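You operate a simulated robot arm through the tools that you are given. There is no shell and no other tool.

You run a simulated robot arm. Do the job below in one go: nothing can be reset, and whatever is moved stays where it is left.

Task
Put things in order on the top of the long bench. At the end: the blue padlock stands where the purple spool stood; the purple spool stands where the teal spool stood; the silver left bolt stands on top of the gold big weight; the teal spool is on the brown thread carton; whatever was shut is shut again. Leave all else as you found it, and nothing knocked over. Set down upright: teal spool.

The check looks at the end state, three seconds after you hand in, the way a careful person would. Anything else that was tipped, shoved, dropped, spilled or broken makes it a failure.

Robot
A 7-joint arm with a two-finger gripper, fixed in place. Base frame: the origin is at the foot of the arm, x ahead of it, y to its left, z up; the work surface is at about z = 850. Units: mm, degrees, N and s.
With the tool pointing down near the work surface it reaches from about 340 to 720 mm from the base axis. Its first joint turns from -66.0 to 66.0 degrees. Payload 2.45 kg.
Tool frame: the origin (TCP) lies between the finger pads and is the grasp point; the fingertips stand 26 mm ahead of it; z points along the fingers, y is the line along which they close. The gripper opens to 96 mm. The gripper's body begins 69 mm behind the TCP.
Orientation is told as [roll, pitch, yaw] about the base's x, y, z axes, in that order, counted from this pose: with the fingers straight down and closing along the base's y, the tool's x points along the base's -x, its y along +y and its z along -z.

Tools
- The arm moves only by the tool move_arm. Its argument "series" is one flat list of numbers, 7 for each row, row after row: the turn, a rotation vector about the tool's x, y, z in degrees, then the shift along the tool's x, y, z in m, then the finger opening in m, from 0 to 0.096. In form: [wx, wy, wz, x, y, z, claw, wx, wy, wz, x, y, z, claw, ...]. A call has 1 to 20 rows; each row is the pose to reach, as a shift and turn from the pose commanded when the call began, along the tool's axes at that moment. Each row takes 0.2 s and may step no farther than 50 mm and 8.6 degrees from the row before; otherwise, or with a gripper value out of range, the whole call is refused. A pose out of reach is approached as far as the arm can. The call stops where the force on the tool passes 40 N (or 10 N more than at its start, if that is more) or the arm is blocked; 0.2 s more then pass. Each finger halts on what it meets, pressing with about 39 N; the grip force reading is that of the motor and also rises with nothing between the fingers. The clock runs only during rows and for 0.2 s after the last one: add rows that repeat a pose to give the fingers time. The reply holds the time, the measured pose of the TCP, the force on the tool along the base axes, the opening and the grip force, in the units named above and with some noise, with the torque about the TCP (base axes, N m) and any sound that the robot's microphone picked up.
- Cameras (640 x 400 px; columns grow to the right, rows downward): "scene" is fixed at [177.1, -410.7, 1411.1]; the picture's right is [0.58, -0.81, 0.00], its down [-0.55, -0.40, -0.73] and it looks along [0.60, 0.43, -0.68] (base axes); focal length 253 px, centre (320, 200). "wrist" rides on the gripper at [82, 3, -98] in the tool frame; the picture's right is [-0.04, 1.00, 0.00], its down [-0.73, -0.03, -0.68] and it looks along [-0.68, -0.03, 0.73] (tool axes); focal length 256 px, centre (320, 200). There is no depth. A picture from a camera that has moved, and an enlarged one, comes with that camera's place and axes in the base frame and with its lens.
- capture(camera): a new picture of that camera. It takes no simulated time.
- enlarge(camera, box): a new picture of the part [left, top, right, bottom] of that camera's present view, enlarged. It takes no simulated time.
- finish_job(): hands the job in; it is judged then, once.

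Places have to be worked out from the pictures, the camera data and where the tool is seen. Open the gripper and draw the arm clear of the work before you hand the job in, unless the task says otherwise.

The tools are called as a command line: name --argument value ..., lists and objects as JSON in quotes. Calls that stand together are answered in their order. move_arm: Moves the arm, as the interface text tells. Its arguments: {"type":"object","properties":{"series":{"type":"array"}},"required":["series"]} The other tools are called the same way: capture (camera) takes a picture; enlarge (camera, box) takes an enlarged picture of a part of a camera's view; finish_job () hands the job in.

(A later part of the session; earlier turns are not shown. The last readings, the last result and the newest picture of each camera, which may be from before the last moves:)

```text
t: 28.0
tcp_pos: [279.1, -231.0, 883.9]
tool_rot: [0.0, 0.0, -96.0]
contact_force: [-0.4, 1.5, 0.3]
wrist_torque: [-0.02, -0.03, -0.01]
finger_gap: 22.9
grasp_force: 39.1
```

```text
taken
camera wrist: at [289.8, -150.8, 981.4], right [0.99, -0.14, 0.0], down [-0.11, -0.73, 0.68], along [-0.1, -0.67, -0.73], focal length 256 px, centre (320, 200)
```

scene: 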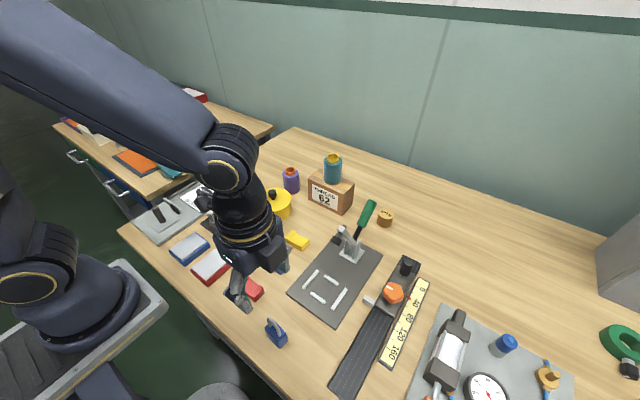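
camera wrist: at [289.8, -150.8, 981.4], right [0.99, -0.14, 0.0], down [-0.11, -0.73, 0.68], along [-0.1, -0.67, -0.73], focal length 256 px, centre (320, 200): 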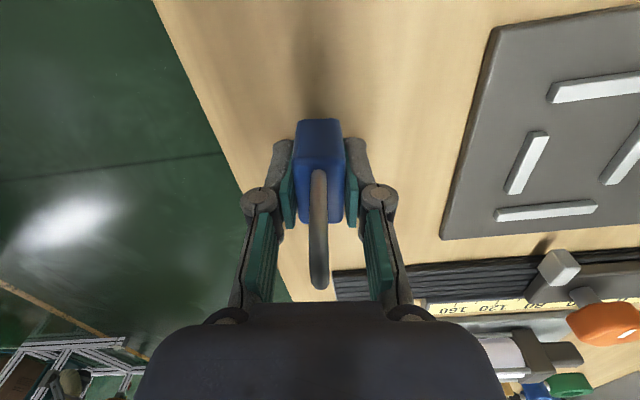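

The padlock is gripped at 22.9 mm. I'll lift it and check that it holds level.

move_arm --series '[0, 0, 0, 0, 0, -0.01, 0.01, 0, 0, 0, 0, 0, -0.04, 0.01, 0, 0, 0, 0, 0, -0.08, 0.01, 0, 0, 0, 0, 0, -0.12, 0.01, 0, 0, 0, 0, 0, -0.15, 0.01, 0, 0, 0, 0, 0, -0.15, 0.01]'

capture --camera "wrist"

capture --camera "scene"

```text
t: 29.4
tcp_pos: [278.0, -230.1, 1030.6]
tool_rot: [0.0, -0.1, -96.0]
contact_force: [0.8, -0.1, -0.6]
wrist_torque: [-0.01, -0.02, 0.02]
finger_gap: 23.0
grasp_force: 39.3
```

```text
taken
camera wrist: at [288.8, -150.0, 1129.0], right [0.99, -0.14, 0.0], down [-0.11, -0.73, 0.68], along [-0.1, -0.67, -0.73], focal length 256 px, centre (320, 200)
```

wrist: 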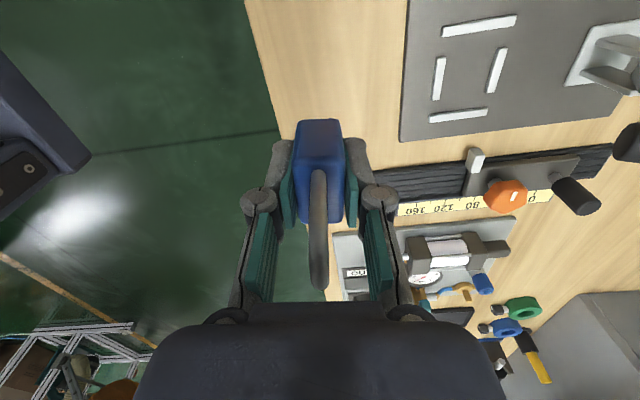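

```text
taken
```

scene: 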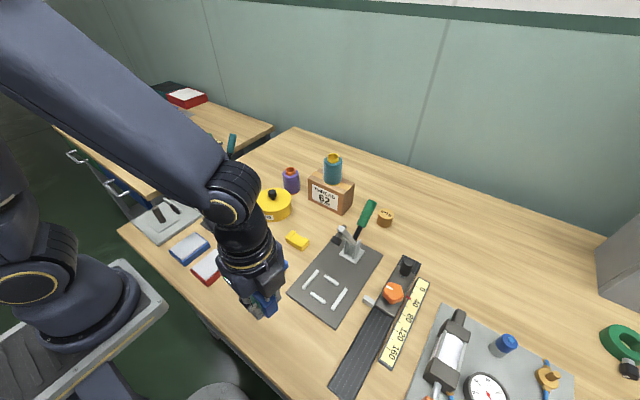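

The padlock is held level. I'll carry it to above the former purple spot (654.6,134).

move_arm --series '[0, 0, 0, 0.0335, 0.028, 0, 0.01, 0, 0, 0, 0.067, 0.056, 0, 0.01, 0, 0, 0, 0.1006, 0.0839, 0, 0.01, 0, 0, 0, 0.1341, 0.1118, 0, 0.01, 0, 0, 0, 0.1676, 0.1398, 0, 0.01, 0, 0, 0, 0.2011, 0.1677, 0, 0.01, 0, 0, 0, 0.2346, 0.1957, 0, 0.01, 0, 0, 0, 0.2681, 0.2236, 0, 0.01, 0, 0, 0, 0.3017, 0.2516, 0, 0.01, 0, 0, 0, 0.3352, 0.2795, 0, 0.01, 0, 0, 0, 0.3687, 0.3075, 0, 0.01, 0, 0, 0, 0.4022, 0.3354, 0, 0.01, 0, 0, 0, 0.4022, 0.3354, 0, 0.01, 0, 0, 0, 0.4022, 0.3354, 0, 0.01]'

capture --camera "wrist"

capture --camera "scene"

```text
t: 32.4
tcp_pos: [653.2, 134.0, 1032.6]
tool_rot: [0.0, 0.0, -96.0]
contact_force: [0.9, 0.1, -0.9]
wrist_torque: [0.03, 0.03, 0.03]
finger_gap: 22.8
grasp_force: 39.0
```

```text
taken
camera wrist: at [664.9, 214.2, 1131.2], right [0.99, -0.14, 0.0], down [-0.11, -0.73, 0.68], along [-0.1, -0.67, -0.73], focal length 256 px, centre (320, 200)
```

wrist: 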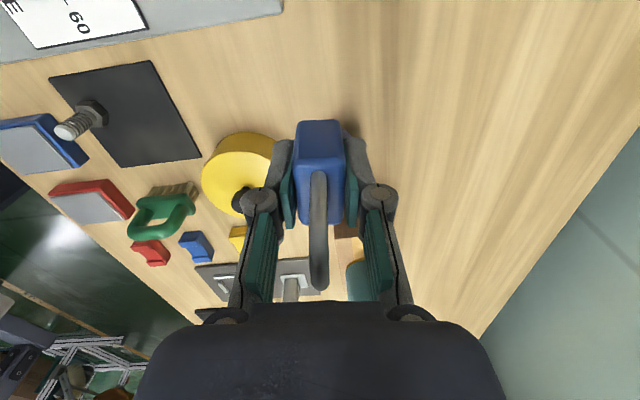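

```text
taken
```

scene: 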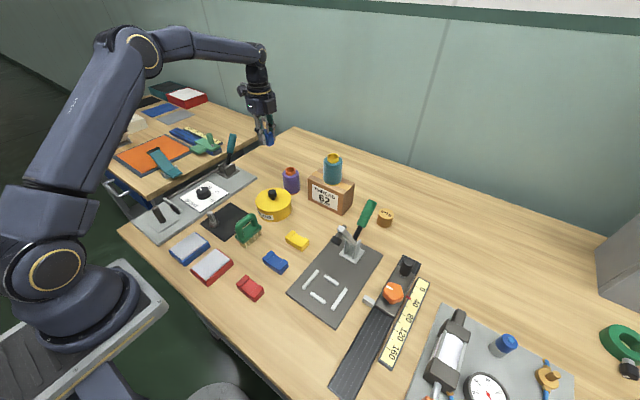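

I'm over the spot to within about 1 mm. I'll lower 144 mm, then creep to contact.

move_arm --series '[0, 0, 0, 0.0006, 0.0012, 0.04, 0.01, 0, 0, 0, 0.0006, 0.0012, 0.08, 0.01, 0, 0, 0, 0.0006, 0.0012, 0.11, 0.01, 0, 0, 0, 0.0006, 0.0012, 0.13, 0.01, 0, 0, 0, 0.0006, 0.0012, 0.144, 0.01, 0, 0, 0, 0.0006, 0.0012, 0.144, 0.01]'

capture --camera "wrist"

```text
t: 33.8
tcp_pos: [655.9, 134.8, 889.4]
tool_rot: [-0.1, 0.0, -96.0]
contact_force: [-1.0, 0.9, -1.6]
wrist_torque: [0.0, -0.02, 0.03]
finger_gap: 23.2
grasp_force: 38.7
```

```text
taken
camera wrist: at [666.6, 214.7, 986.0], right [0.99, -0.14, 0.0], down [-0.11, -0.73, 0.68], along [-0.1, -0.67, -0.73], focal length 256 px, centre (320, 200)
```

wrist: 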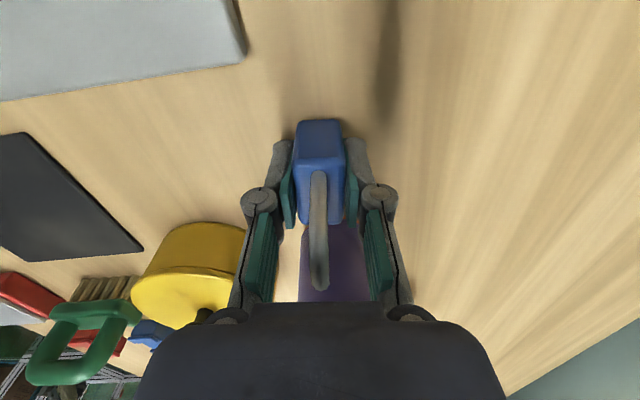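

About 4.6 mm remains before the table, so I'll creep down.

move_arm --series '[0, 0, 0, 0, 0, 0.0015, 0.01, 0, 0, 0, 0, 0, 0.003, 0.01, 0, 0, 0, 0, 0, 0.004, 0.01, 0, 0, 0, 0, 0, 0.004, 0.01]'

```text
t: 34.8
tcp_pos: [656.1, 133.8, 883.6]
tool_rot: [0.0, 0.0, -96.0]
contact_force: [-0.1, -0.2, 0.2]
wrist_torque: [-0.01, 0.03, -0.02]
finger_gap: 23.1
grasp_force: 39.0
```

move_arm --series '[0, 0, 0, 0, 0, 0.0006, 0.01, 0, 0, 0, 0, 0, 0.0012, 0.01, 0, 0, 0, 0, 0, 0.0012, 0.01]'

enlarge --camera "wrist" --box '[240, 80, 400, 180]'

```text
t: 35.6
tcp_pos: [656.4, 135.0, 884.1]
tool_rot: [0.1, 0.0, -96.0]
contact_force: [-2.9, -1.5, 8.6]
wrist_torque: [-0.12, 0.1, 0.0]
finger_gap: 22.9
grasp_force: 39.2
```

```text
4.00 times, centred on (320, 130) of wrist
camera zoom: at [666.7, 214.6, 981.2], right [0.99, -0.14, 0.0], down [-0.11, -0.73, 0.68], along [-0.1, -0.67, -0.73], focal length 1024 px, centre (320, 480)
```

zoom: 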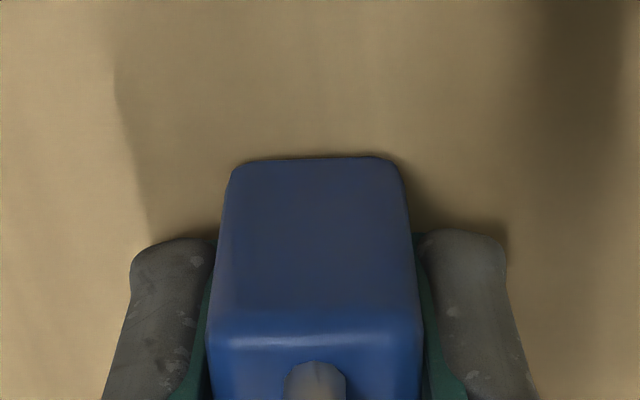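

Contact is confirmed at 8.6 N with the camera z matching the pick height. I'll ease up 0.7 mm and open gently.

move_arm --series '[0, 0, 0, 0, 0, -0.0007, 0.01, 0, 0, 0, 0, 0, -0.0007, 0.026, 0, 0, 0, 0, 0, -0.0007, 0.034, 0, 0, 0, 0, 0, -0.0007, 0.044, 0, 0, 0, 0, 0, -0.0007, 0.052, 0, 0, 0, 0, 0, -0.0007, 0.052]'

capture --camera "wrist"

```text
t: 37.0
tcp_pos: [655.1, 135.3, 883.0]
tool_rot: [0.0, 0.1, -96.0]
contact_force: [0.7, -0.4, -0.2]
wrist_torque: [0.01, -0.01, 0.02]
finger_gap: 52.2
grasp_force: 0.1
```

```text
taken
camera wrist: at [666.9, 214.8, 981.4], right [0.99, -0.14, 0.0], down [-0.11, -0.73, 0.68], along [-0.1, -0.67, -0.73], focal length 256 px, centre (320, 200)
```

wrist: 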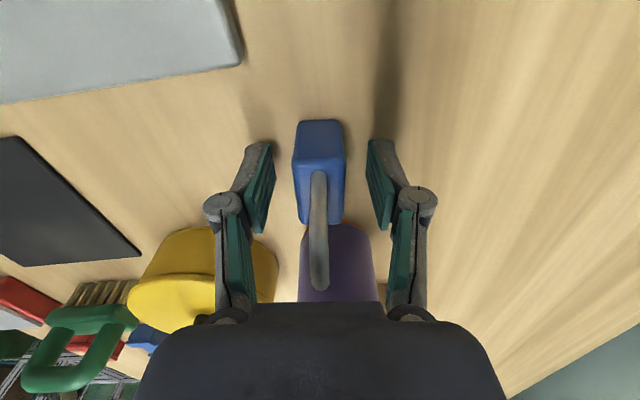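

The padlock stands in the purple spot and is released. I'll rise well clear and verify before testing the reach over the weight.

move_arm --series '[0, 0, 0, 0, 0, -0.02, 0.052, 0, 0, 0, 0, 0, -0.06, 0.052, 0, 0, 0, 0, 0, -0.1, 0.052, 0, 0, 0, 0, 0, -0.145, 0.052, 0, 0, 0, 0, 0, -0.18, 0.052, 0, 0, 0, 0, 0, -0.21, 0.052, 0, 0, 0, 0, 0, -0.21, 0.052]'

capture --camera "wrist"

enlarge --camera "scene" --box '[230, 120, 390, 220]'

```text
t: 38.6
tcp_pos: [656.9, 133.2, 1092.6]
tool_rot: [0.0, 0.0, -96.0]
contact_force: [-0.8, 0.2, -0.3]
wrist_torque: [-0.01, 0.03, -0.02]
finger_gap: 52.1
grasp_force: 0.1
```

```text
taken
camera wrist: at [667.0, 212.3, 1191.2], right [0.99, -0.14, 0.0], down [-0.11, -0.73, 0.68], along [-0.1, -0.67, -0.73], focal length 256 px, centre (320, 200)
```

wrist: 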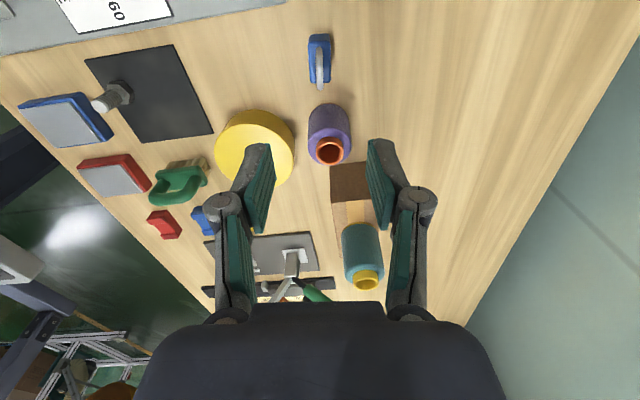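

```text
4.00 times, centred on (310, 170) of scene
camera zoom: at [177.1, -410.7, 1411.1], right [0.58, -0.81, 0.0], down [-0.55, -0.4, -0.73], along [0.6, 0.43, -0.68], focal length 1014 px, centre (360, 320)
```

zoom: 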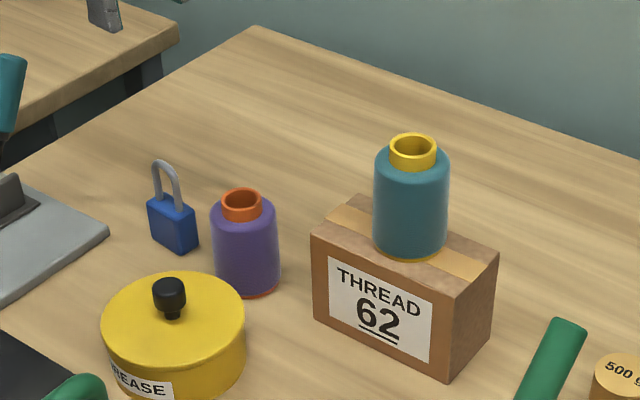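

Everything placed so far looks right. I'll carry the empty gripper over the 500 g weight at (700,−272) to test whether a vertical tool reaches it.

move_arm --series '[0, 0, 0, -0.0443, 0.0095, 0, 0.052, 0, 0, 0, -0.0886, 0.0189, 0, 0.052, 0, 0, 0, -0.1328, 0.0284, 0, 0.052, 0, 0, 0, -0.1771, 0.0379, 0, 0.052, 0, 0, 0, -0.2214, 0.0473, 0, 0.052, 0, 0, 0, -0.2657, 0.0568, 0, 0.052, 0, 0, 0, -0.31, 0.0663, 0, 0.052, 0, 0, 0, -0.3542, 0.0757, 0, 0.052, 0, 0, 0, -0.3985, 0.0852, 0, 0.052, 0, 0, 0, -0.3985, 0.0852, 0, 0.052]'

capture --camera "wrist"

capture --camera "scene"

```text
t: 40.8
tcp_pos: [655.5, -247.9, 1081.7]
tool_rot: [0.0, -0.1, -96.0]
contact_force: [-0.1, 0.8, 0.2]
wrist_torque: [-0.01, -0.01, 0.01]
finger_gap: 52.3
grasp_force: 0.0
out of reach, approached as far as the arm can: row 7, 8, 9, 10
```

```text
taken
camera wrist: at [666.6, -167.5, 1179.7], right [0.99, -0.14, 0.0], down [-0.11, -0.73, 0.68], along [-0.1, -0.67, -0.73], focal length 256 px, centre (320, 200)
```

wrist: 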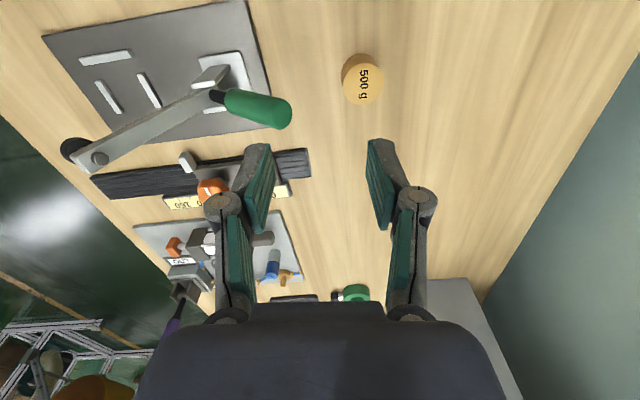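

```text
taken
```

scene: 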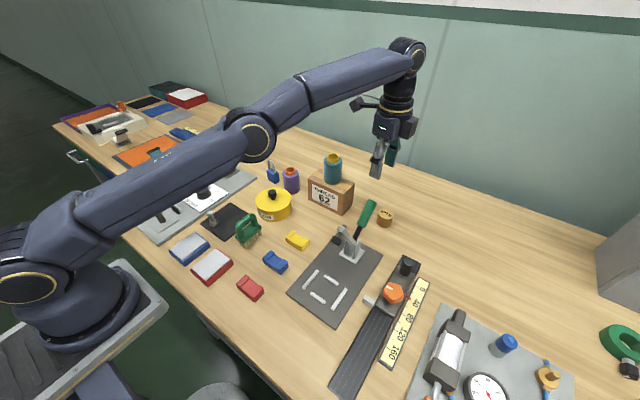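

With a vertical tool the arm stops at about 701 mm at this height and the weight is at about 751 mm, so I'll need an outward tilt. I'll plan to grip the bolt with the tool tilted in the pad plane, at yaw ≈ −66 so the camera avoids the clamp handle and the teal spool. First I'll pull back and turn to yaw −66.

move_arm --series '[0, 0, -7.5, 0.0042, -0.0155, 0, 0.052, 0, 0, -15, 0.0083, -0.031, 0, 0.052, 0, 0, -22.5, 0.0125, -0.0466, 0, 0.052, 0, 0, -30, 0.0166, -0.0621, 0, 0.052, 0, 0, -30, 0.0166, -0.0621, 0, 0.052]'

capture --camera "wrist"

```text
t: 42.0
tcp_pos: [595.2, -225.8, 1080.2]
tool_rot: [0.0, 0.0, -65.9]
contact_force: [-0.4, 0.2, 0.9]
wrist_torque: [0.02, 0.04, 0.0]
finger_gap: 51.7
grasp_force: 0.0
```

```text
taken
camera wrist: at [563.9, -150.1, 1178.6], right [0.93, 0.37, 0.0], down [0.27, -0.68, 0.68], along [0.25, -0.63, -0.73], focal length 256 px, centre (320, 200)
```

wrist: 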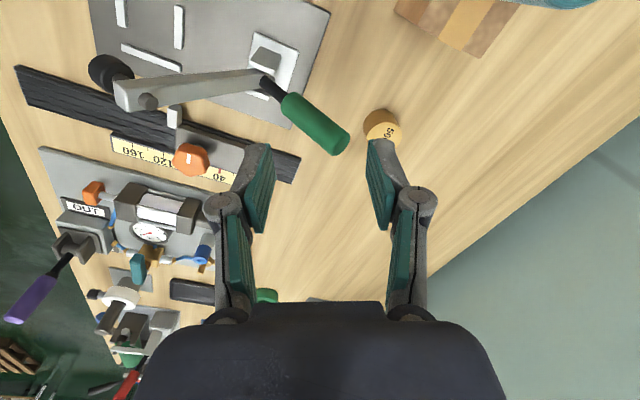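

The commanded pose follows the reached pose, which is good. I'll zoom in to locate the weight and the clamp handle from this view.

enlarge --camera "wrist" --box '[250, 60, 450, 185]'

enlarge --camera "scene" --box '[320, 180, 420, 280]'

```text
3.20 times, centred on (350, 122) of wrist
camera zoom: at [563.9, -150.1, 1178.6], right [0.93, 0.37, 0.0], down [0.27, -0.68, 0.68], along [0.25, -0.63, -0.73], focal length 819 px, centre (224, 448)
```

zoom: 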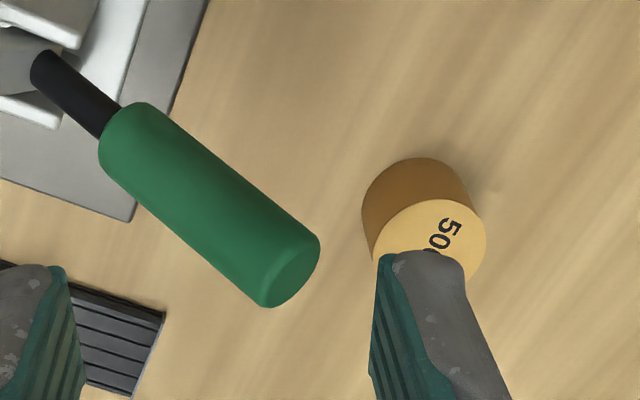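

```text
4.00 times, centred on (370, 230) of scene
camera zoom: at [177.1, -410.7, 1411.1], right [0.58, -0.81, 0.0], down [-0.55, -0.4, -0.73], along [0.6, 0.43, -0.68], focal length 1014 px, centre (120, 80)
```

zoom: 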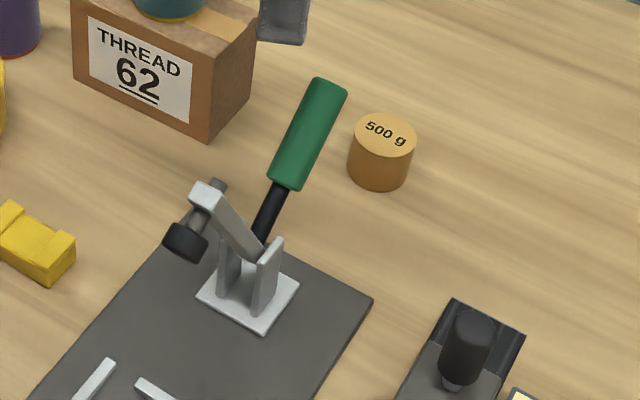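

The handle tip is at about (623,−250,986) and the weight at about (699,−271). I'll tilt the tool 15° in the pad plane, then test reach toward the weight.

move_arm --series '[0, -7.5, 0, 0, 0, 0, 0.052, 0, -15, 0, 0, 0, 0, 0.052, 0, -15, 0, 0, 0, 0, 0.052]'

capture --camera "wrist"

capture --camera "scene"

```text
t: 42.8
tcp_pos: [595.4, -224.5, 1080.9]
tool_rot: [0.0, -15.1, -66.0]
contact_force: [0.8, -0.5, 0.1]
wrist_torque: [0.02, 0.02, -0.01]
finger_gap: 51.9
grasp_force: 0.0
```

```text
taken
camera wrist: at [555.4, -129.1, 1154.0], right [0.93, 0.37, 0.01], down [0.19, -0.5, 0.85], along [0.32, -0.78, -0.53], focal length 256 px, centre (320, 200)
```

wrist: 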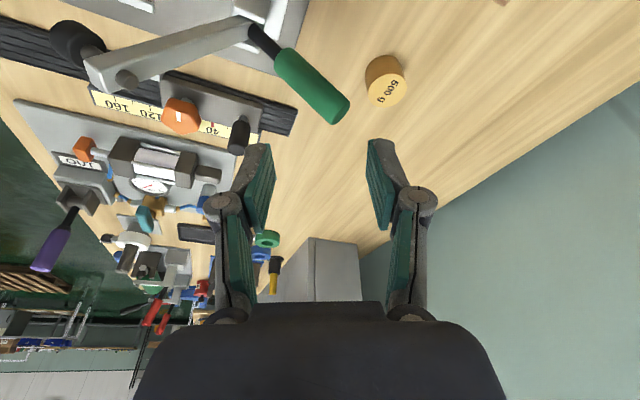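

```text
taken
```

scene: 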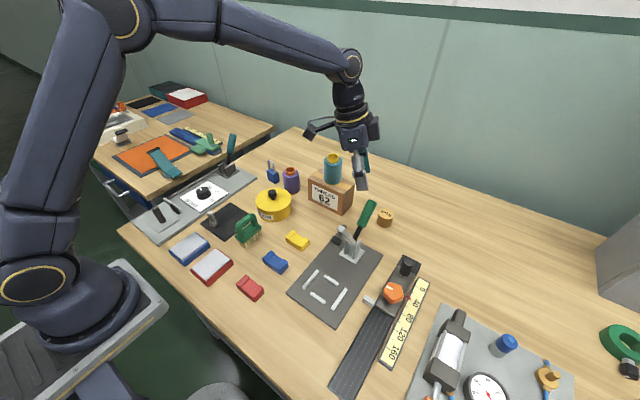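

The tilt is fine. I'll now test reach to (699,−271) at z≈1050 with this tilt.

move_arm --series '[0, 0, 0, -0.0246, 0.0252, 0.0173, 0.052, 0, 0, 0, -0.0491, 0.0505, 0.0345, 0.052, 0, 0, 0, -0.0737, 0.0757, 0.0518, 0.052, 0, 0, 0, -0.0737, 0.0757, 0.0518, 0.052]'

capture --camera "wrist"

capture --camera "scene"

```text
t: 43.8
tcp_pos: [695.6, -268.2, 1050.3]
tool_rot: [-0.1, -14.9, -66.0]
contact_force: [0.3, -1.3, -0.4]
wrist_torque: [-0.02, -0.02, 0.02]
finger_gap: 52.0
grasp_force: 0.0
```

```text
taken
camera wrist: at [656.7, -173.4, 1124.4], right [0.93, 0.37, 0.01], down [0.19, -0.5, 0.84], along [0.32, -0.78, -0.54], focal length 256 px, centre (320, 200)
```

wrist: 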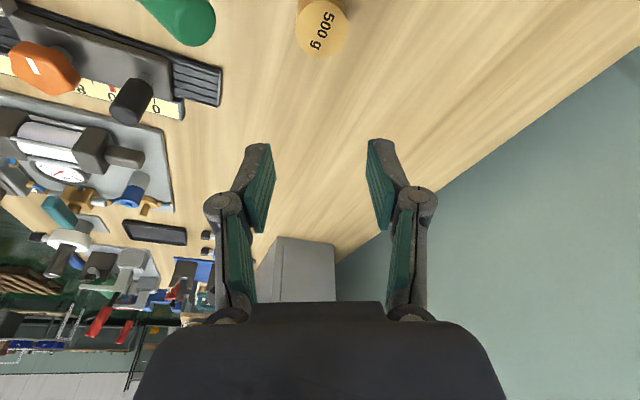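

```text
taken
```

scene: 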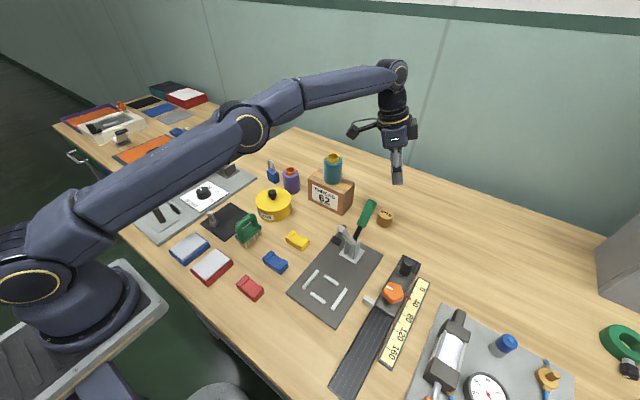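

Reach is fine with the 15° tilt. I'll zoom in to refine the weight's position from here.

enlarge --camera "wrist" --box '[260, 0, 380, 75]'

enlarge --camera "scene" --box '[320, 60, 440, 235]'

```text
5.33 times, centred on (320, 38) of wrist
camera zoom: at [656.7, -173.4, 1124.4], right [0.93, 0.37, 0.01], down [0.19, -0.5, 0.84], along [0.32, -0.78, -0.54], focal length 1365 px, centre (320, 1067)
```

zoom: 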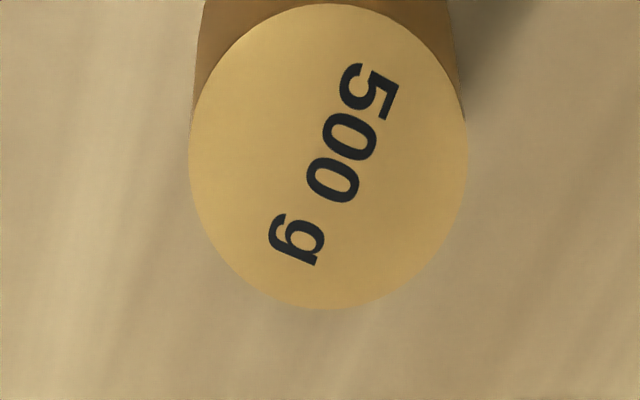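

```text
2.29 times, centred on (380, 148) of scene
camera zoom: at [177.1, -410.7, 1411.1], right [0.58, -0.81, 0.0], down [-0.55, -0.4, -0.73], along [0.6, 0.43, -0.68], focal length 579 px, centre (183, 320)
```

zoom: 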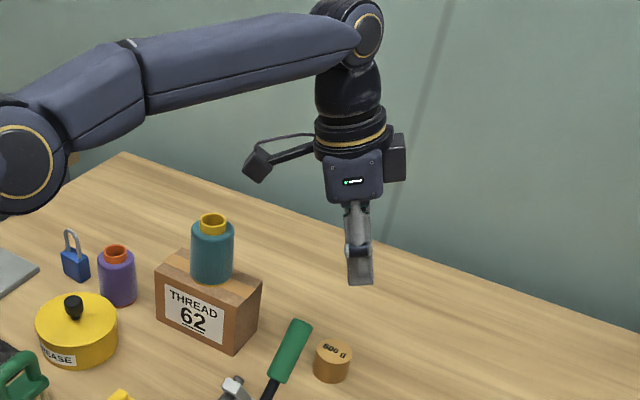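

The weight centre is at about (699,−270) with a diameter near 44 mm, and reach is OK. Keeping this tool orientation, I'll travel to above the bolt at (397,129).

move_arm --series '[0, 0, 0, 0.0436, -0.0101, -0.0079, 0.052, 0, 0, 0, 0.0872, -0.0202, -0.0157, 0.052, 0, 0, 0, 0.1308, -0.0302, -0.0236, 0.052, 0, 0, 0, 0.1744, -0.0403, -0.0315, 0.052, 0, 0, 0, 0.218, -0.0504, -0.0394, 0.052, 0, 0, 0, 0.2616, -0.0605, -0.0472, 0.045, 0, 0, 0, 0.3052, -0.0706, -0.0551, 0.04, 0, 0, 0, 0.3488, -0.0807, -0.063, 0.04, 0, 0, 0, 0.3924, -0.0907, -0.0709, 0.04, 0, 0, 0, 0.436, -0.1008, -0.0787, 0.04, 0, 0, 0, 0.4796, -0.1109, -0.0866, 0.04, 0, 0, 0, 0.4796, -0.1109, -0.0866, 0.04]'

capture --camera "wrist"

capture --camera "scene"

```text
t: 46.4
tcp_pos: [398.7, 128.6, 1007.5]
tool_rot: [0.0, -14.9, -66.0]
contact_force: [-0.1, -0.9, -0.8]
wrist_torque: [0.03, 0.01, 0.02]
finger_gap: 40.1
grasp_force: 0.0
```

```text
taken
camera wrist: at [358.3, 224.9, 1082.4], right [0.93, 0.37, 0.01], down [0.19, -0.5, 0.85], along [0.32, -0.78, -0.53], focal length 256 px, centre (320, 200)
```

wrist: 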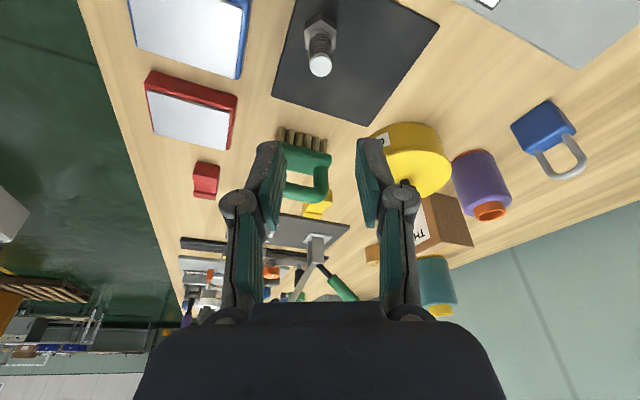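

```text
taken
```

scene: 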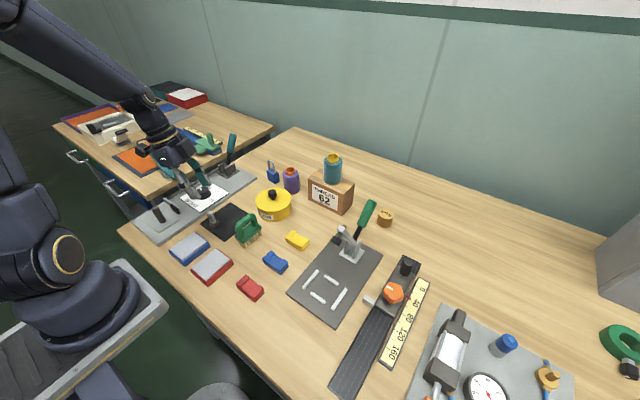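

The bolt is visible at the top centre of the wrist view. I'll zoom in to measure it.

enlarge --camera "wrist" --box '[270, 0, 390, 90]'

enlarge --camera "scene" --box '[140, 140, 260, 250]'

```text
4.44 times, centred on (330, 45) of wrist
camera zoom: at [358.3, 224.9, 1082.4], right [0.93, 0.37, 0.01], down [0.19, -0.5, 0.85], along [0.32, -0.78, -0.53], focal length 1138 px, centre (276, 889)
```

zoom: 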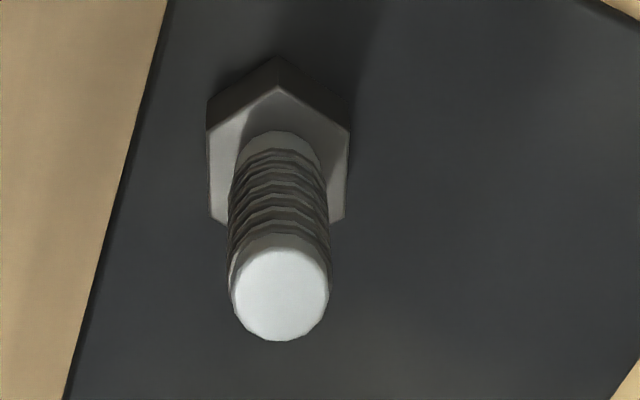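

```text
3.64 times, centred on (200, 195) of scene
camera zoom: at [177.1, -410.7, 1411.1], right [0.58, -0.81, 0.0], down [-0.55, -0.4, -0.73], along [0.6, 0.43, -0.68], focal length 922 px, centre (756, 218)
```

zoom: 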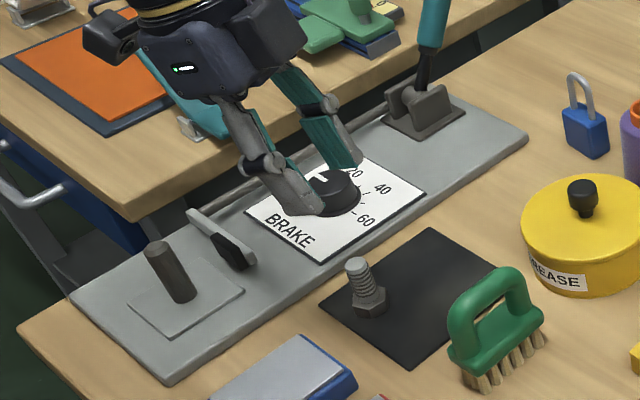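

The bolt axis is at about (399.5,127.5), with its tip near z≈905, head top near z≈865 and a shank of about 16 mm. I'll descend vertically with the tilted tool to TCP z≈897.

move_arm --series '[0, 0, 0, 0.0075, 0.0006, 0.029, 0.04, 0, 0, 0, 0.015, 0.0006, 0.058, 0.04, 0, 0, 0, 0.0205, 0.0006, 0.08, 0.04, 0, 0, 0, 0.0245, 0.0006, 0.0955, 0.04, 0, 0, 0, 0.0276, 0.0006, 0.1077, 0.04, 0, 0, 0, 0.0276, 0.0006, 0.1077, 0.04]'

capture --camera "wrist"

enlarge --camera "scene" --box '[140, 140, 260, 250]'

```text
t: 47.8
tcp_pos: [402.1, 126.9, 896.6]
tool_rot: [-0.1, -15.1, -66.1]
contact_force: [-0.3, -0.2, 0.5]
wrist_torque: [0.01, -0.02, 0.01]
finger_gap: 40.0
grasp_force: 0.2
```

```text
taken
camera wrist: at [361.7, 222.0, 971.3], right [0.93, 0.37, 0.01], down [0.19, -0.5, 0.85], along [0.32, -0.78, -0.53], focal length 256 px, centre (320, 200)
```

wrist: 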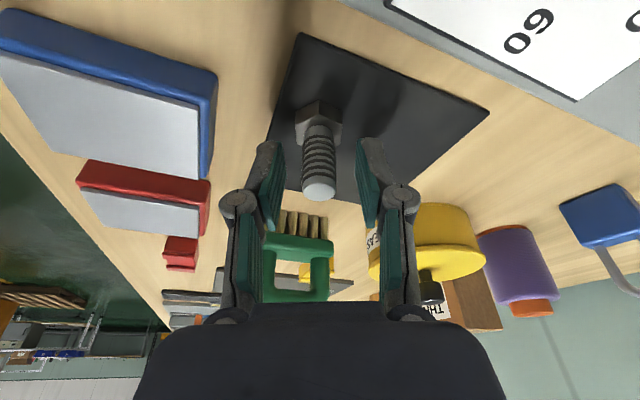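

```text
3.64 times, centred on (200, 195) of scene
camera zoom: at [177.1, -410.7, 1411.1], right [0.58, -0.81, 0.0], down [-0.55, -0.4, -0.73], along [0.6, 0.43, -0.68], focal length 922 px, centre (756, 218)
```

zoom: 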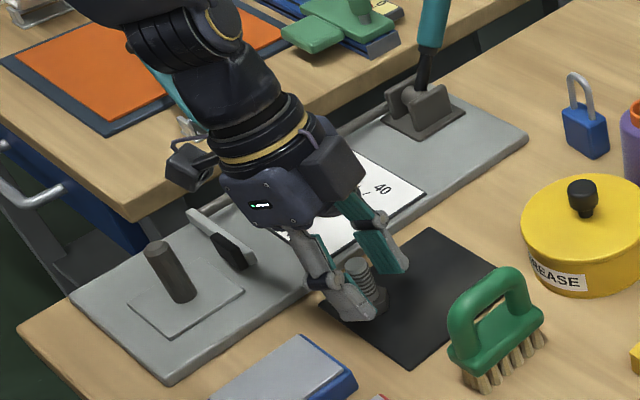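

The bolt is centred between the fingers. I'll zoom to check fingertip clearance above the head.

enlarge --camera "wrist" --box '[240, 80, 400, 220]'

enlarge --camera "scene" --box '[195, 190, 255, 240]'

```text
2.86 times, centred on (320, 150) of wrist
camera zoom: at [361.7, 222.0, 971.3], right [0.93, 0.37, 0.01], down [0.19, -0.5, 0.85], along [0.32, -0.78, -0.53], focal length 731 px, centre (320, 343)
```

zoom: 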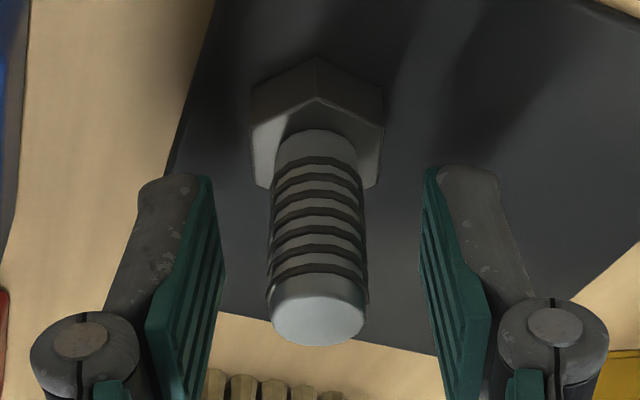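

```text
8.00 times, centred on (225, 215) of scene
camera zoom: at [177.1, -410.7, 1411.1], right [0.58, -0.81, 0.0], down [-0.55, -0.4, -0.73], along [0.6, 0.43, -0.68], focal length 2027 px, centre (1080, 80)
```

zoom: 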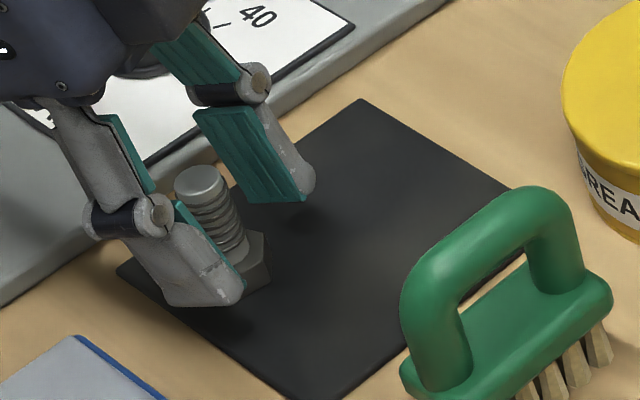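

The fingertips are above the hex head and the bolt sits between the pads. I'll nudge about 1 mm and close on the shank.

move_arm --series '[0, 0, 0, 0.002, -0.001, 0, 0.04, 0, 0, 0, 0.002, -0.001, 0, 0.028, 0, 0, 0, 0.002, -0.001, 0, 0.02, 0, 0, 0, 0.002, -0.001, 0, 0.005, 0, 0, 0, 0.002, -0.001, 0, 0.005, 0, 0, 0, 0.002, -0.001, 0, 0.005]'

enlarge --camera "wrist" --box '[240, 80, 400, 220]'

enlarge --camera "scene" --box '[195, 190, 255, 240]'

```text
t: 49.2
tcp_pos: [399.3, 127.9, 896.6]
tool_rot: [-0.1, -15.0, -66.0]
contact_force: [-1.1, 1.4, 0.4]
wrist_torque: [0.03, 0.0, -0.02]
finger_gap: 14.5
grasp_force: 39.0
```

```text
2.86 times, centred on (320, 150) of wrist
camera zoom: at [360.2, 223.5, 970.9], right [0.93, 0.37, 0.01], down [0.19, -0.5, 0.85], along [0.32, -0.78, -0.53], focal length 731 px, centre (320, 343)
```

zoom: 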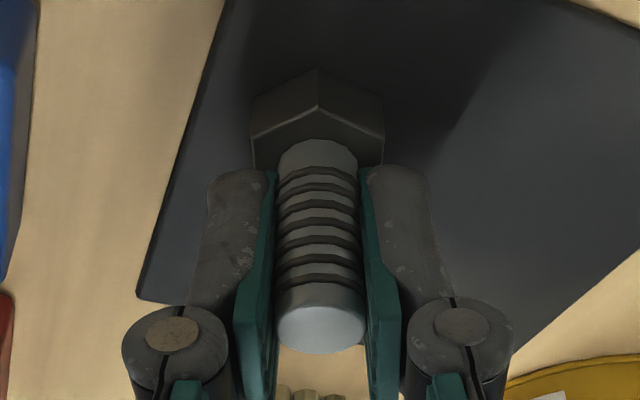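

```text
8.00 times, centred on (225, 215) of scene
camera zoom: at [177.1, -410.7, 1411.1], right [0.58, -0.81, 0.0], down [-0.55, -0.4, -0.73], along [0.6, 0.43, -0.68], focal length 2027 px, centre (1080, 80)
```

zoom: 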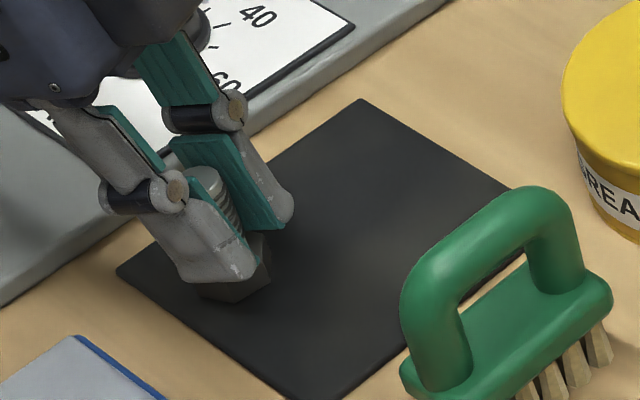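

Gripped at 14.5 mm. I'll lift 150 mm vertically and verify the bolt hangs straight.

move_arm --series '[0, 0, 0, -0.0026, 0, -0.0097, 0.005, 0, 0, 0, -0.0104, 0, -0.0386, 0.005, 0, 0, 0, -0.0207, 0, -0.0773, 0.005, 0, 0, 0, -0.0311, 0, -0.1159, 0.005, 0, 0, 0, -0.0388, 0, -0.1449, 0.005, 0, 0, 0, -0.0388, 0, -0.1449, 0.005]'

enlarge --camera "wrist" --box '[240, 80, 400, 220]'

enlarge --camera "scene" --box '[140, 100, 260, 240]'

```text
t: 50.6
tcp_pos: [399.8, 128.8, 1049.7]
tool_rot: [0.1, -15.0, -65.9]
contact_force: [0.7, 0.4, -0.6]
wrist_torque: [-0.01, -0.01, 0.0]
finger_gap: 14.2
grasp_force: 39.4
```

```text
2.86 times, centred on (320, 150) of wrist
camera zoom: at [360.0, 224.5, 1123.2], right [0.93, 0.37, 0.01], down [0.19, -0.5, 0.85], along [0.32, -0.78, -0.53], focal length 731 px, centre (320, 343)
```

zoom: 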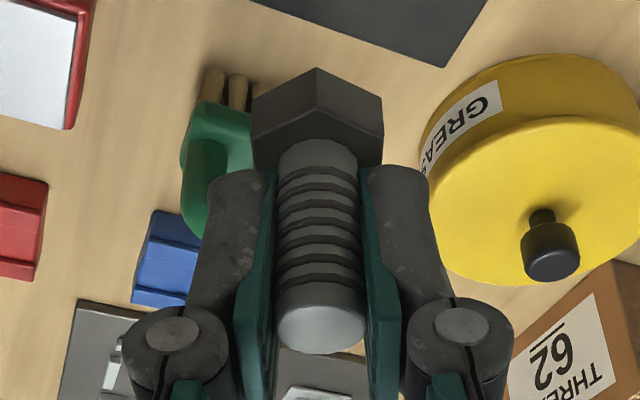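

```text
2.86 times, centred on (200, 170) of scene
camera zoom: at [177.1, -410.7, 1411.1], right [0.58, -0.81, 0.0], down [-0.55, -0.4, -0.73], along [0.6, 0.43, -0.68], focal length 724 px, centre (663, 286)
```

zoom: 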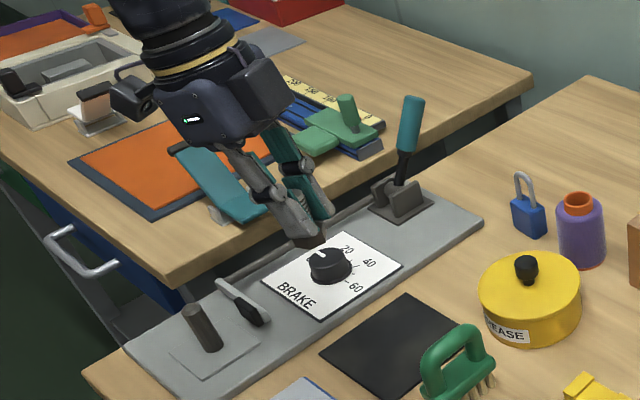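

The bolt hangs unchanged in the grip. I'll travel to above the weight, keeping the same orientation and height.

move_arm --series '[0, 0, 0, -0.0427, 0.0101, 0.0114, 0.005, 0, 0, 0, -0.0855, 0.0202, 0.0229, 0.005, 0, 0, 0, -0.1282, 0.0303, 0.0343, 0.005, 0, 0, 0, -0.1709, 0.0404, 0.0458, 0.005, 0, 0, 0, -0.2137, 0.0505, 0.0572, 0.005, 0, 0, 0, -0.2564, 0.0607, 0.0687, 0.005, 0, 0, 0, -0.2992, 0.0708, 0.0801, 0.005, 0, 0, 0, -0.3419, 0.0809, 0.0916, 0.005, 0, 0, 0, -0.3846, 0.091, 0.103, 0.005, 0, 0, 0, -0.4274, 0.1011, 0.1145, 0.005, 0, 0, 0, -0.4701, 0.1112, 0.1259, 0.005, 0, 0, 0, -0.4701, 0.1112, 0.1259, 0.005]'

capture --camera "wrist"

enlarge --camera "scene" --box '[300, 80, 460, 240]'

```text
t: 53.2
tcp_pos: [698.5, -270.3, 1045.9]
tool_rot: [0.1, -14.9, -66.0]
contact_force: [-0.5, 0.6, -0.7]
wrist_torque: [0.02, -0.03, -0.01]
finger_gap: 14.6
grasp_force: 39.2
```

```text
taken
camera wrist: at [658.2, -175.8, 1120.9], right [0.93, 0.37, 0.01], down [0.19, -0.5, 0.84], along [0.32, -0.78, -0.53], focal length 256 px, centre (320, 200)
```

wrist: 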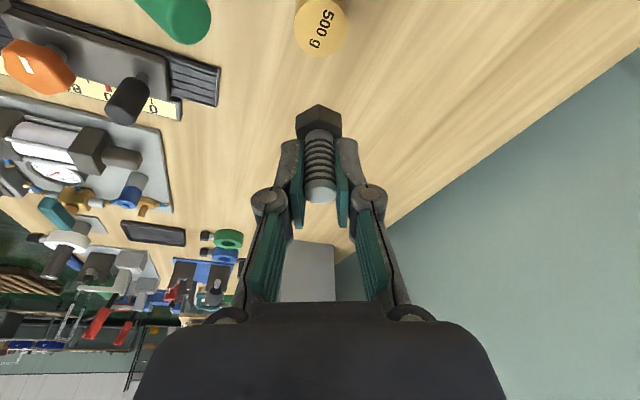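

```text
2.50 times, centred on (380, 160) of scene
camera zoom: at [177.0, -410.7, 1411.1], right [0.58, -0.81, 0.0], down [-0.55, -0.4, -0.73], along [0.6, 0.43, -0.68], focal length 634 px, centre (170, 300)
```

zoom: 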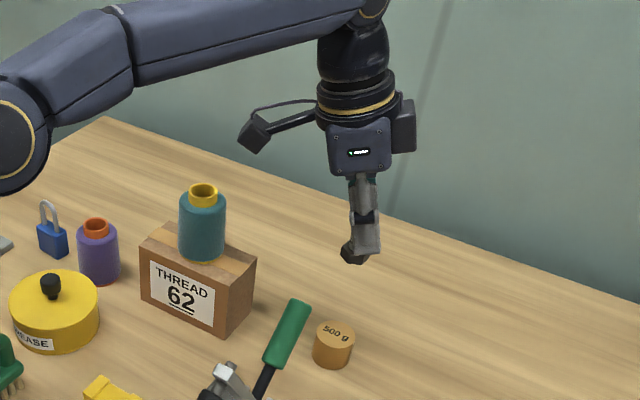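

Nearly over the weight. I'll zoom to compute the exact offset between the bolt and the weight centre.

enlarge --camera "wrist" --box '[260, 0, 380, 75]'

enlarge --camera "scene" --box '[360, 150, 420, 230]'

```text
5.33 times, centred on (320, 38) of wrist
camera zoom: at [658.2, -175.8, 1120.9], right [0.93, 0.37, 0.01], down [0.19, -0.5, 0.84], along [0.32, -0.78, -0.53], focal length 1365 px, centre (320, 1067)
```

zoom: 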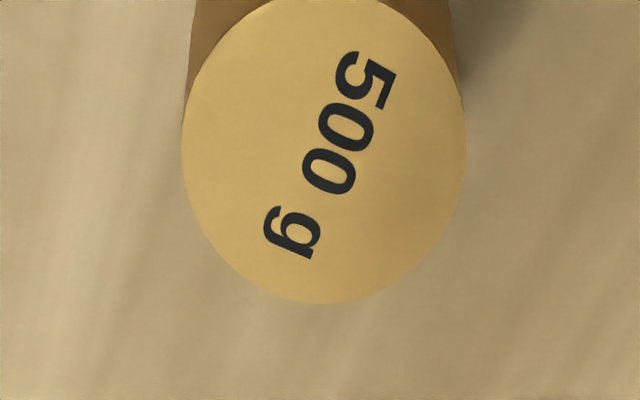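

```text
5.00 times, centred on (390, 190) of scene
camera zoom: at [177.0, -410.7, 1411.1], right [0.58, -0.81, 0.0], down [-0.55, -0.4, -0.73], along [0.6, 0.43, -0.68], focal length 1267 px, centre (-30, 250)
```

zoom: 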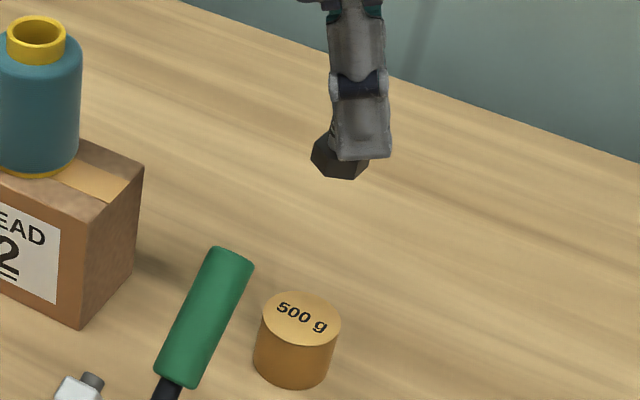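

The bolt is over the weight centre to within about 2 mm in both views. I'll descend 98 mm and check.

move_arm --series '[0, 0, 0, 0.0078, 0.0005, 0.029, 0.005, 0, 0, 0, 0.0155, 0.0005, 0.058, 0.005, 0, 0, 0, 0.0207, 0.0005, 0.0773, 0.005, 0, 0, 0, 0.0251, 0.0005, 0.0947, 0.005, 0, 0, 0, 0.0251, 0.0005, 0.0947, 0.005]'

capture --camera "wrist"

enlarge --camera "scene" --box '[330, 140, 430, 240]'

```text
t: 54.4
tcp_pos: [700.4, -271.3, 949.9]
tool_rot: [0.0, -15.1, -65.9]
contact_force: [-0.5, 0.3, -0.8]
wrist_torque: [0.01, 0.0, 0.0]
finger_gap: 14.4
grasp_force: 39.0
```

```text
taken
camera wrist: at [660.0, -175.1, 1024.0], right [0.93, 0.37, 0.01], down [0.19, -0.5, 0.85], along [0.32, -0.78, -0.53], focal length 256 px, centre (320, 200)
```

wrist: 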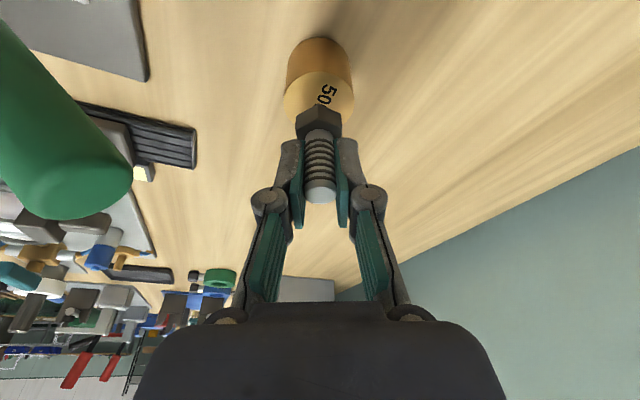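

```text
4.00 times, centred on (380, 190) of scene
camera zoom: at [177.1, -410.7, 1411.1], right [0.58, -0.81, 0.0], down [-0.55, -0.4, -0.73], along [0.6, 0.43, -0.68], focal length 1014 px, centre (80, 240)
```

zoom: 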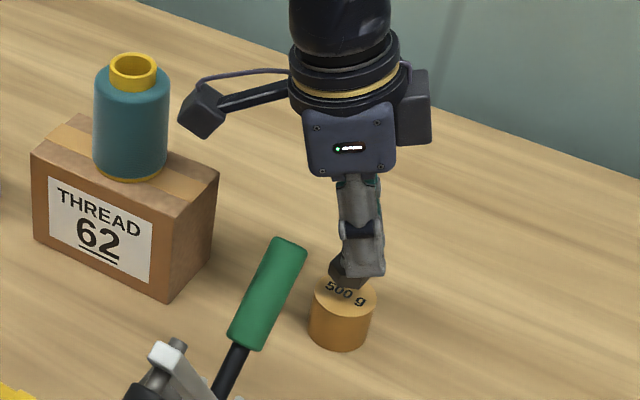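

About 15 mm above the weight. I'll zoom to check the alignment.

enlarge --camera "wrist" --box '[260, 20, 380, 140]'

enlarge --camera "scene" --box '[395, 190, 435, 235]'

enlarge --camera "scene" --box '[365, 190, 405, 230]'

```text
3.33 times, centred on (320, 80) of wrist
camera zoom: at [660.0, -175.1, 1024.0], right [0.93, 0.37, 0.01], down [0.19, -0.5, 0.85], along [0.32, -0.78, -0.53], focal length 853 px, centre (320, 600)
```

zoom: 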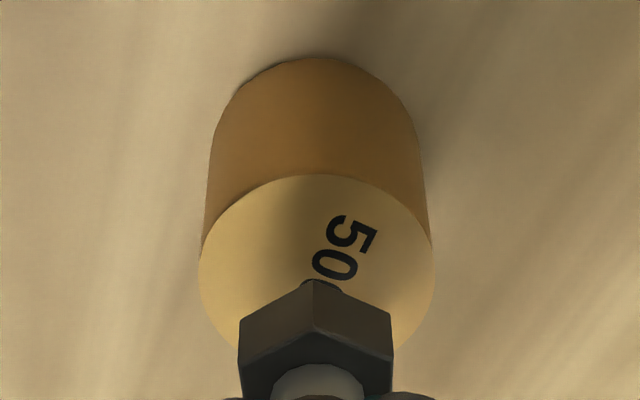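

```text
8.89 times, centred on (415, 212) of scene
camera zoom: at [177.1, -410.7, 1411.1], right [0.58, -0.81, 0.0], down [-0.55, -0.4, -0.73], along [0.6, 0.43, -0.68], focal length 2253 px, centre (-524, 89)
```

zoom: 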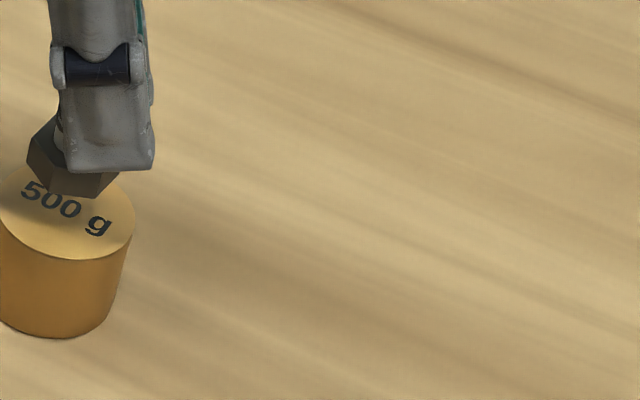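

```text
10.00 times, centred on (385, 210) of scene
camera zoom: at [177.1, -410.7, 1411.1], right [0.58, -0.81, 0.0], down [-0.55, -0.4, -0.73], along [0.6, 0.43, -0.68], focal length 2534 px, centre (-330, 100)
```

zoom: 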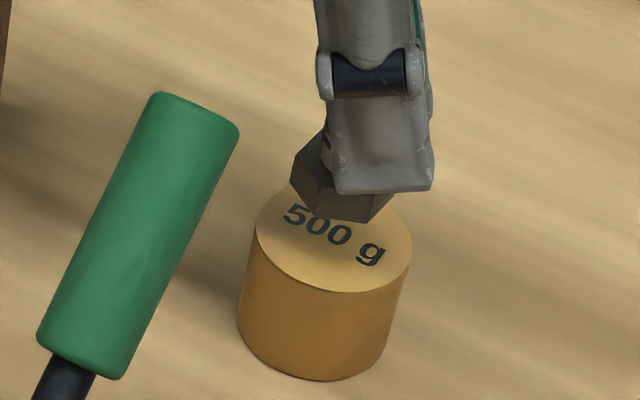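

The alignment is within about 2 mm, so I'll lower 11 mm and then creep to contact.

move_arm --series '[0, 0, 0, 0.0013, 0, 0.0048, 0.005, 0, 0, 0, 0.0022, 0, 0.0082, 0.005, 0, 0, 0, 0.0028, 0, 0.0106, 0.005, 0, 0, 0, 0.0028, 0, 0.0106, 0.005]'

enlarge --camera "wrist" --box '[260, 20, 380, 140]'

enlarge --camera "scene" --box '[365, 190, 405, 230]'

```text
t: 55.4
tcp_pos: [700.3, -270.9, 939.0]
tool_rot: [0.0, -15.1, -65.9]
contact_force: [0.4, 0.6, -0.6]
wrist_torque: [-0.01, 0.04, 0.03]
finger_gap: 14.8
grasp_force: 38.8
```

```text
3.33 times, centred on (320, 80) of wrist
camera zoom: at [659.5, -175.3, 1012.3], right [0.93, 0.37, 0.01], down [0.19, -0.5, 0.85], along [0.32, -0.78, -0.53], focal length 853 px, centre (320, 600)
```

zoom: 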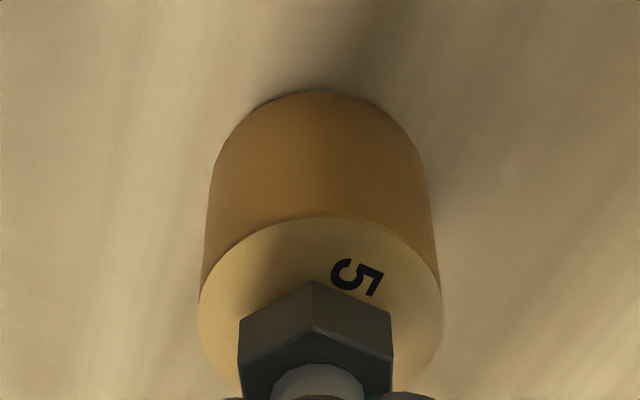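

```text
10.00 times, centred on (385, 210) of scene
camera zoom: at [177.1, -410.7, 1411.1], right [0.58, -0.81, 0.0], down [-0.55, -0.4, -0.73], along [0.6, 0.43, -0.68], focal length 2534 px, centre (-330, 100)
```

zoom: 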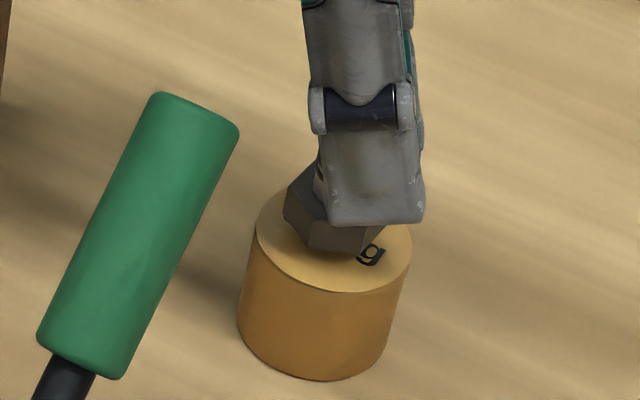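

About 3 mm remains. I'll creep down in small steps.

move_arm --series '[0, 0, 0, 0.0003, 0, 0.001, 0.005, 0, 0, 0, 0.0005, 0, 0.0019, 0.005, 0, 0, 0, 0.0005, 0, 0.0019, 0.005]'

```text
t: 56.2
tcp_pos: [699.1, -270.6, 936.9]
tool_rot: [0.1, -15.0, -66.0]
contact_force: [0.3, -0.2, -0.3]
wrist_torque: [-0.04, -0.02, 0.01]
finger_gap: 14.3
grasp_force: 38.6
```

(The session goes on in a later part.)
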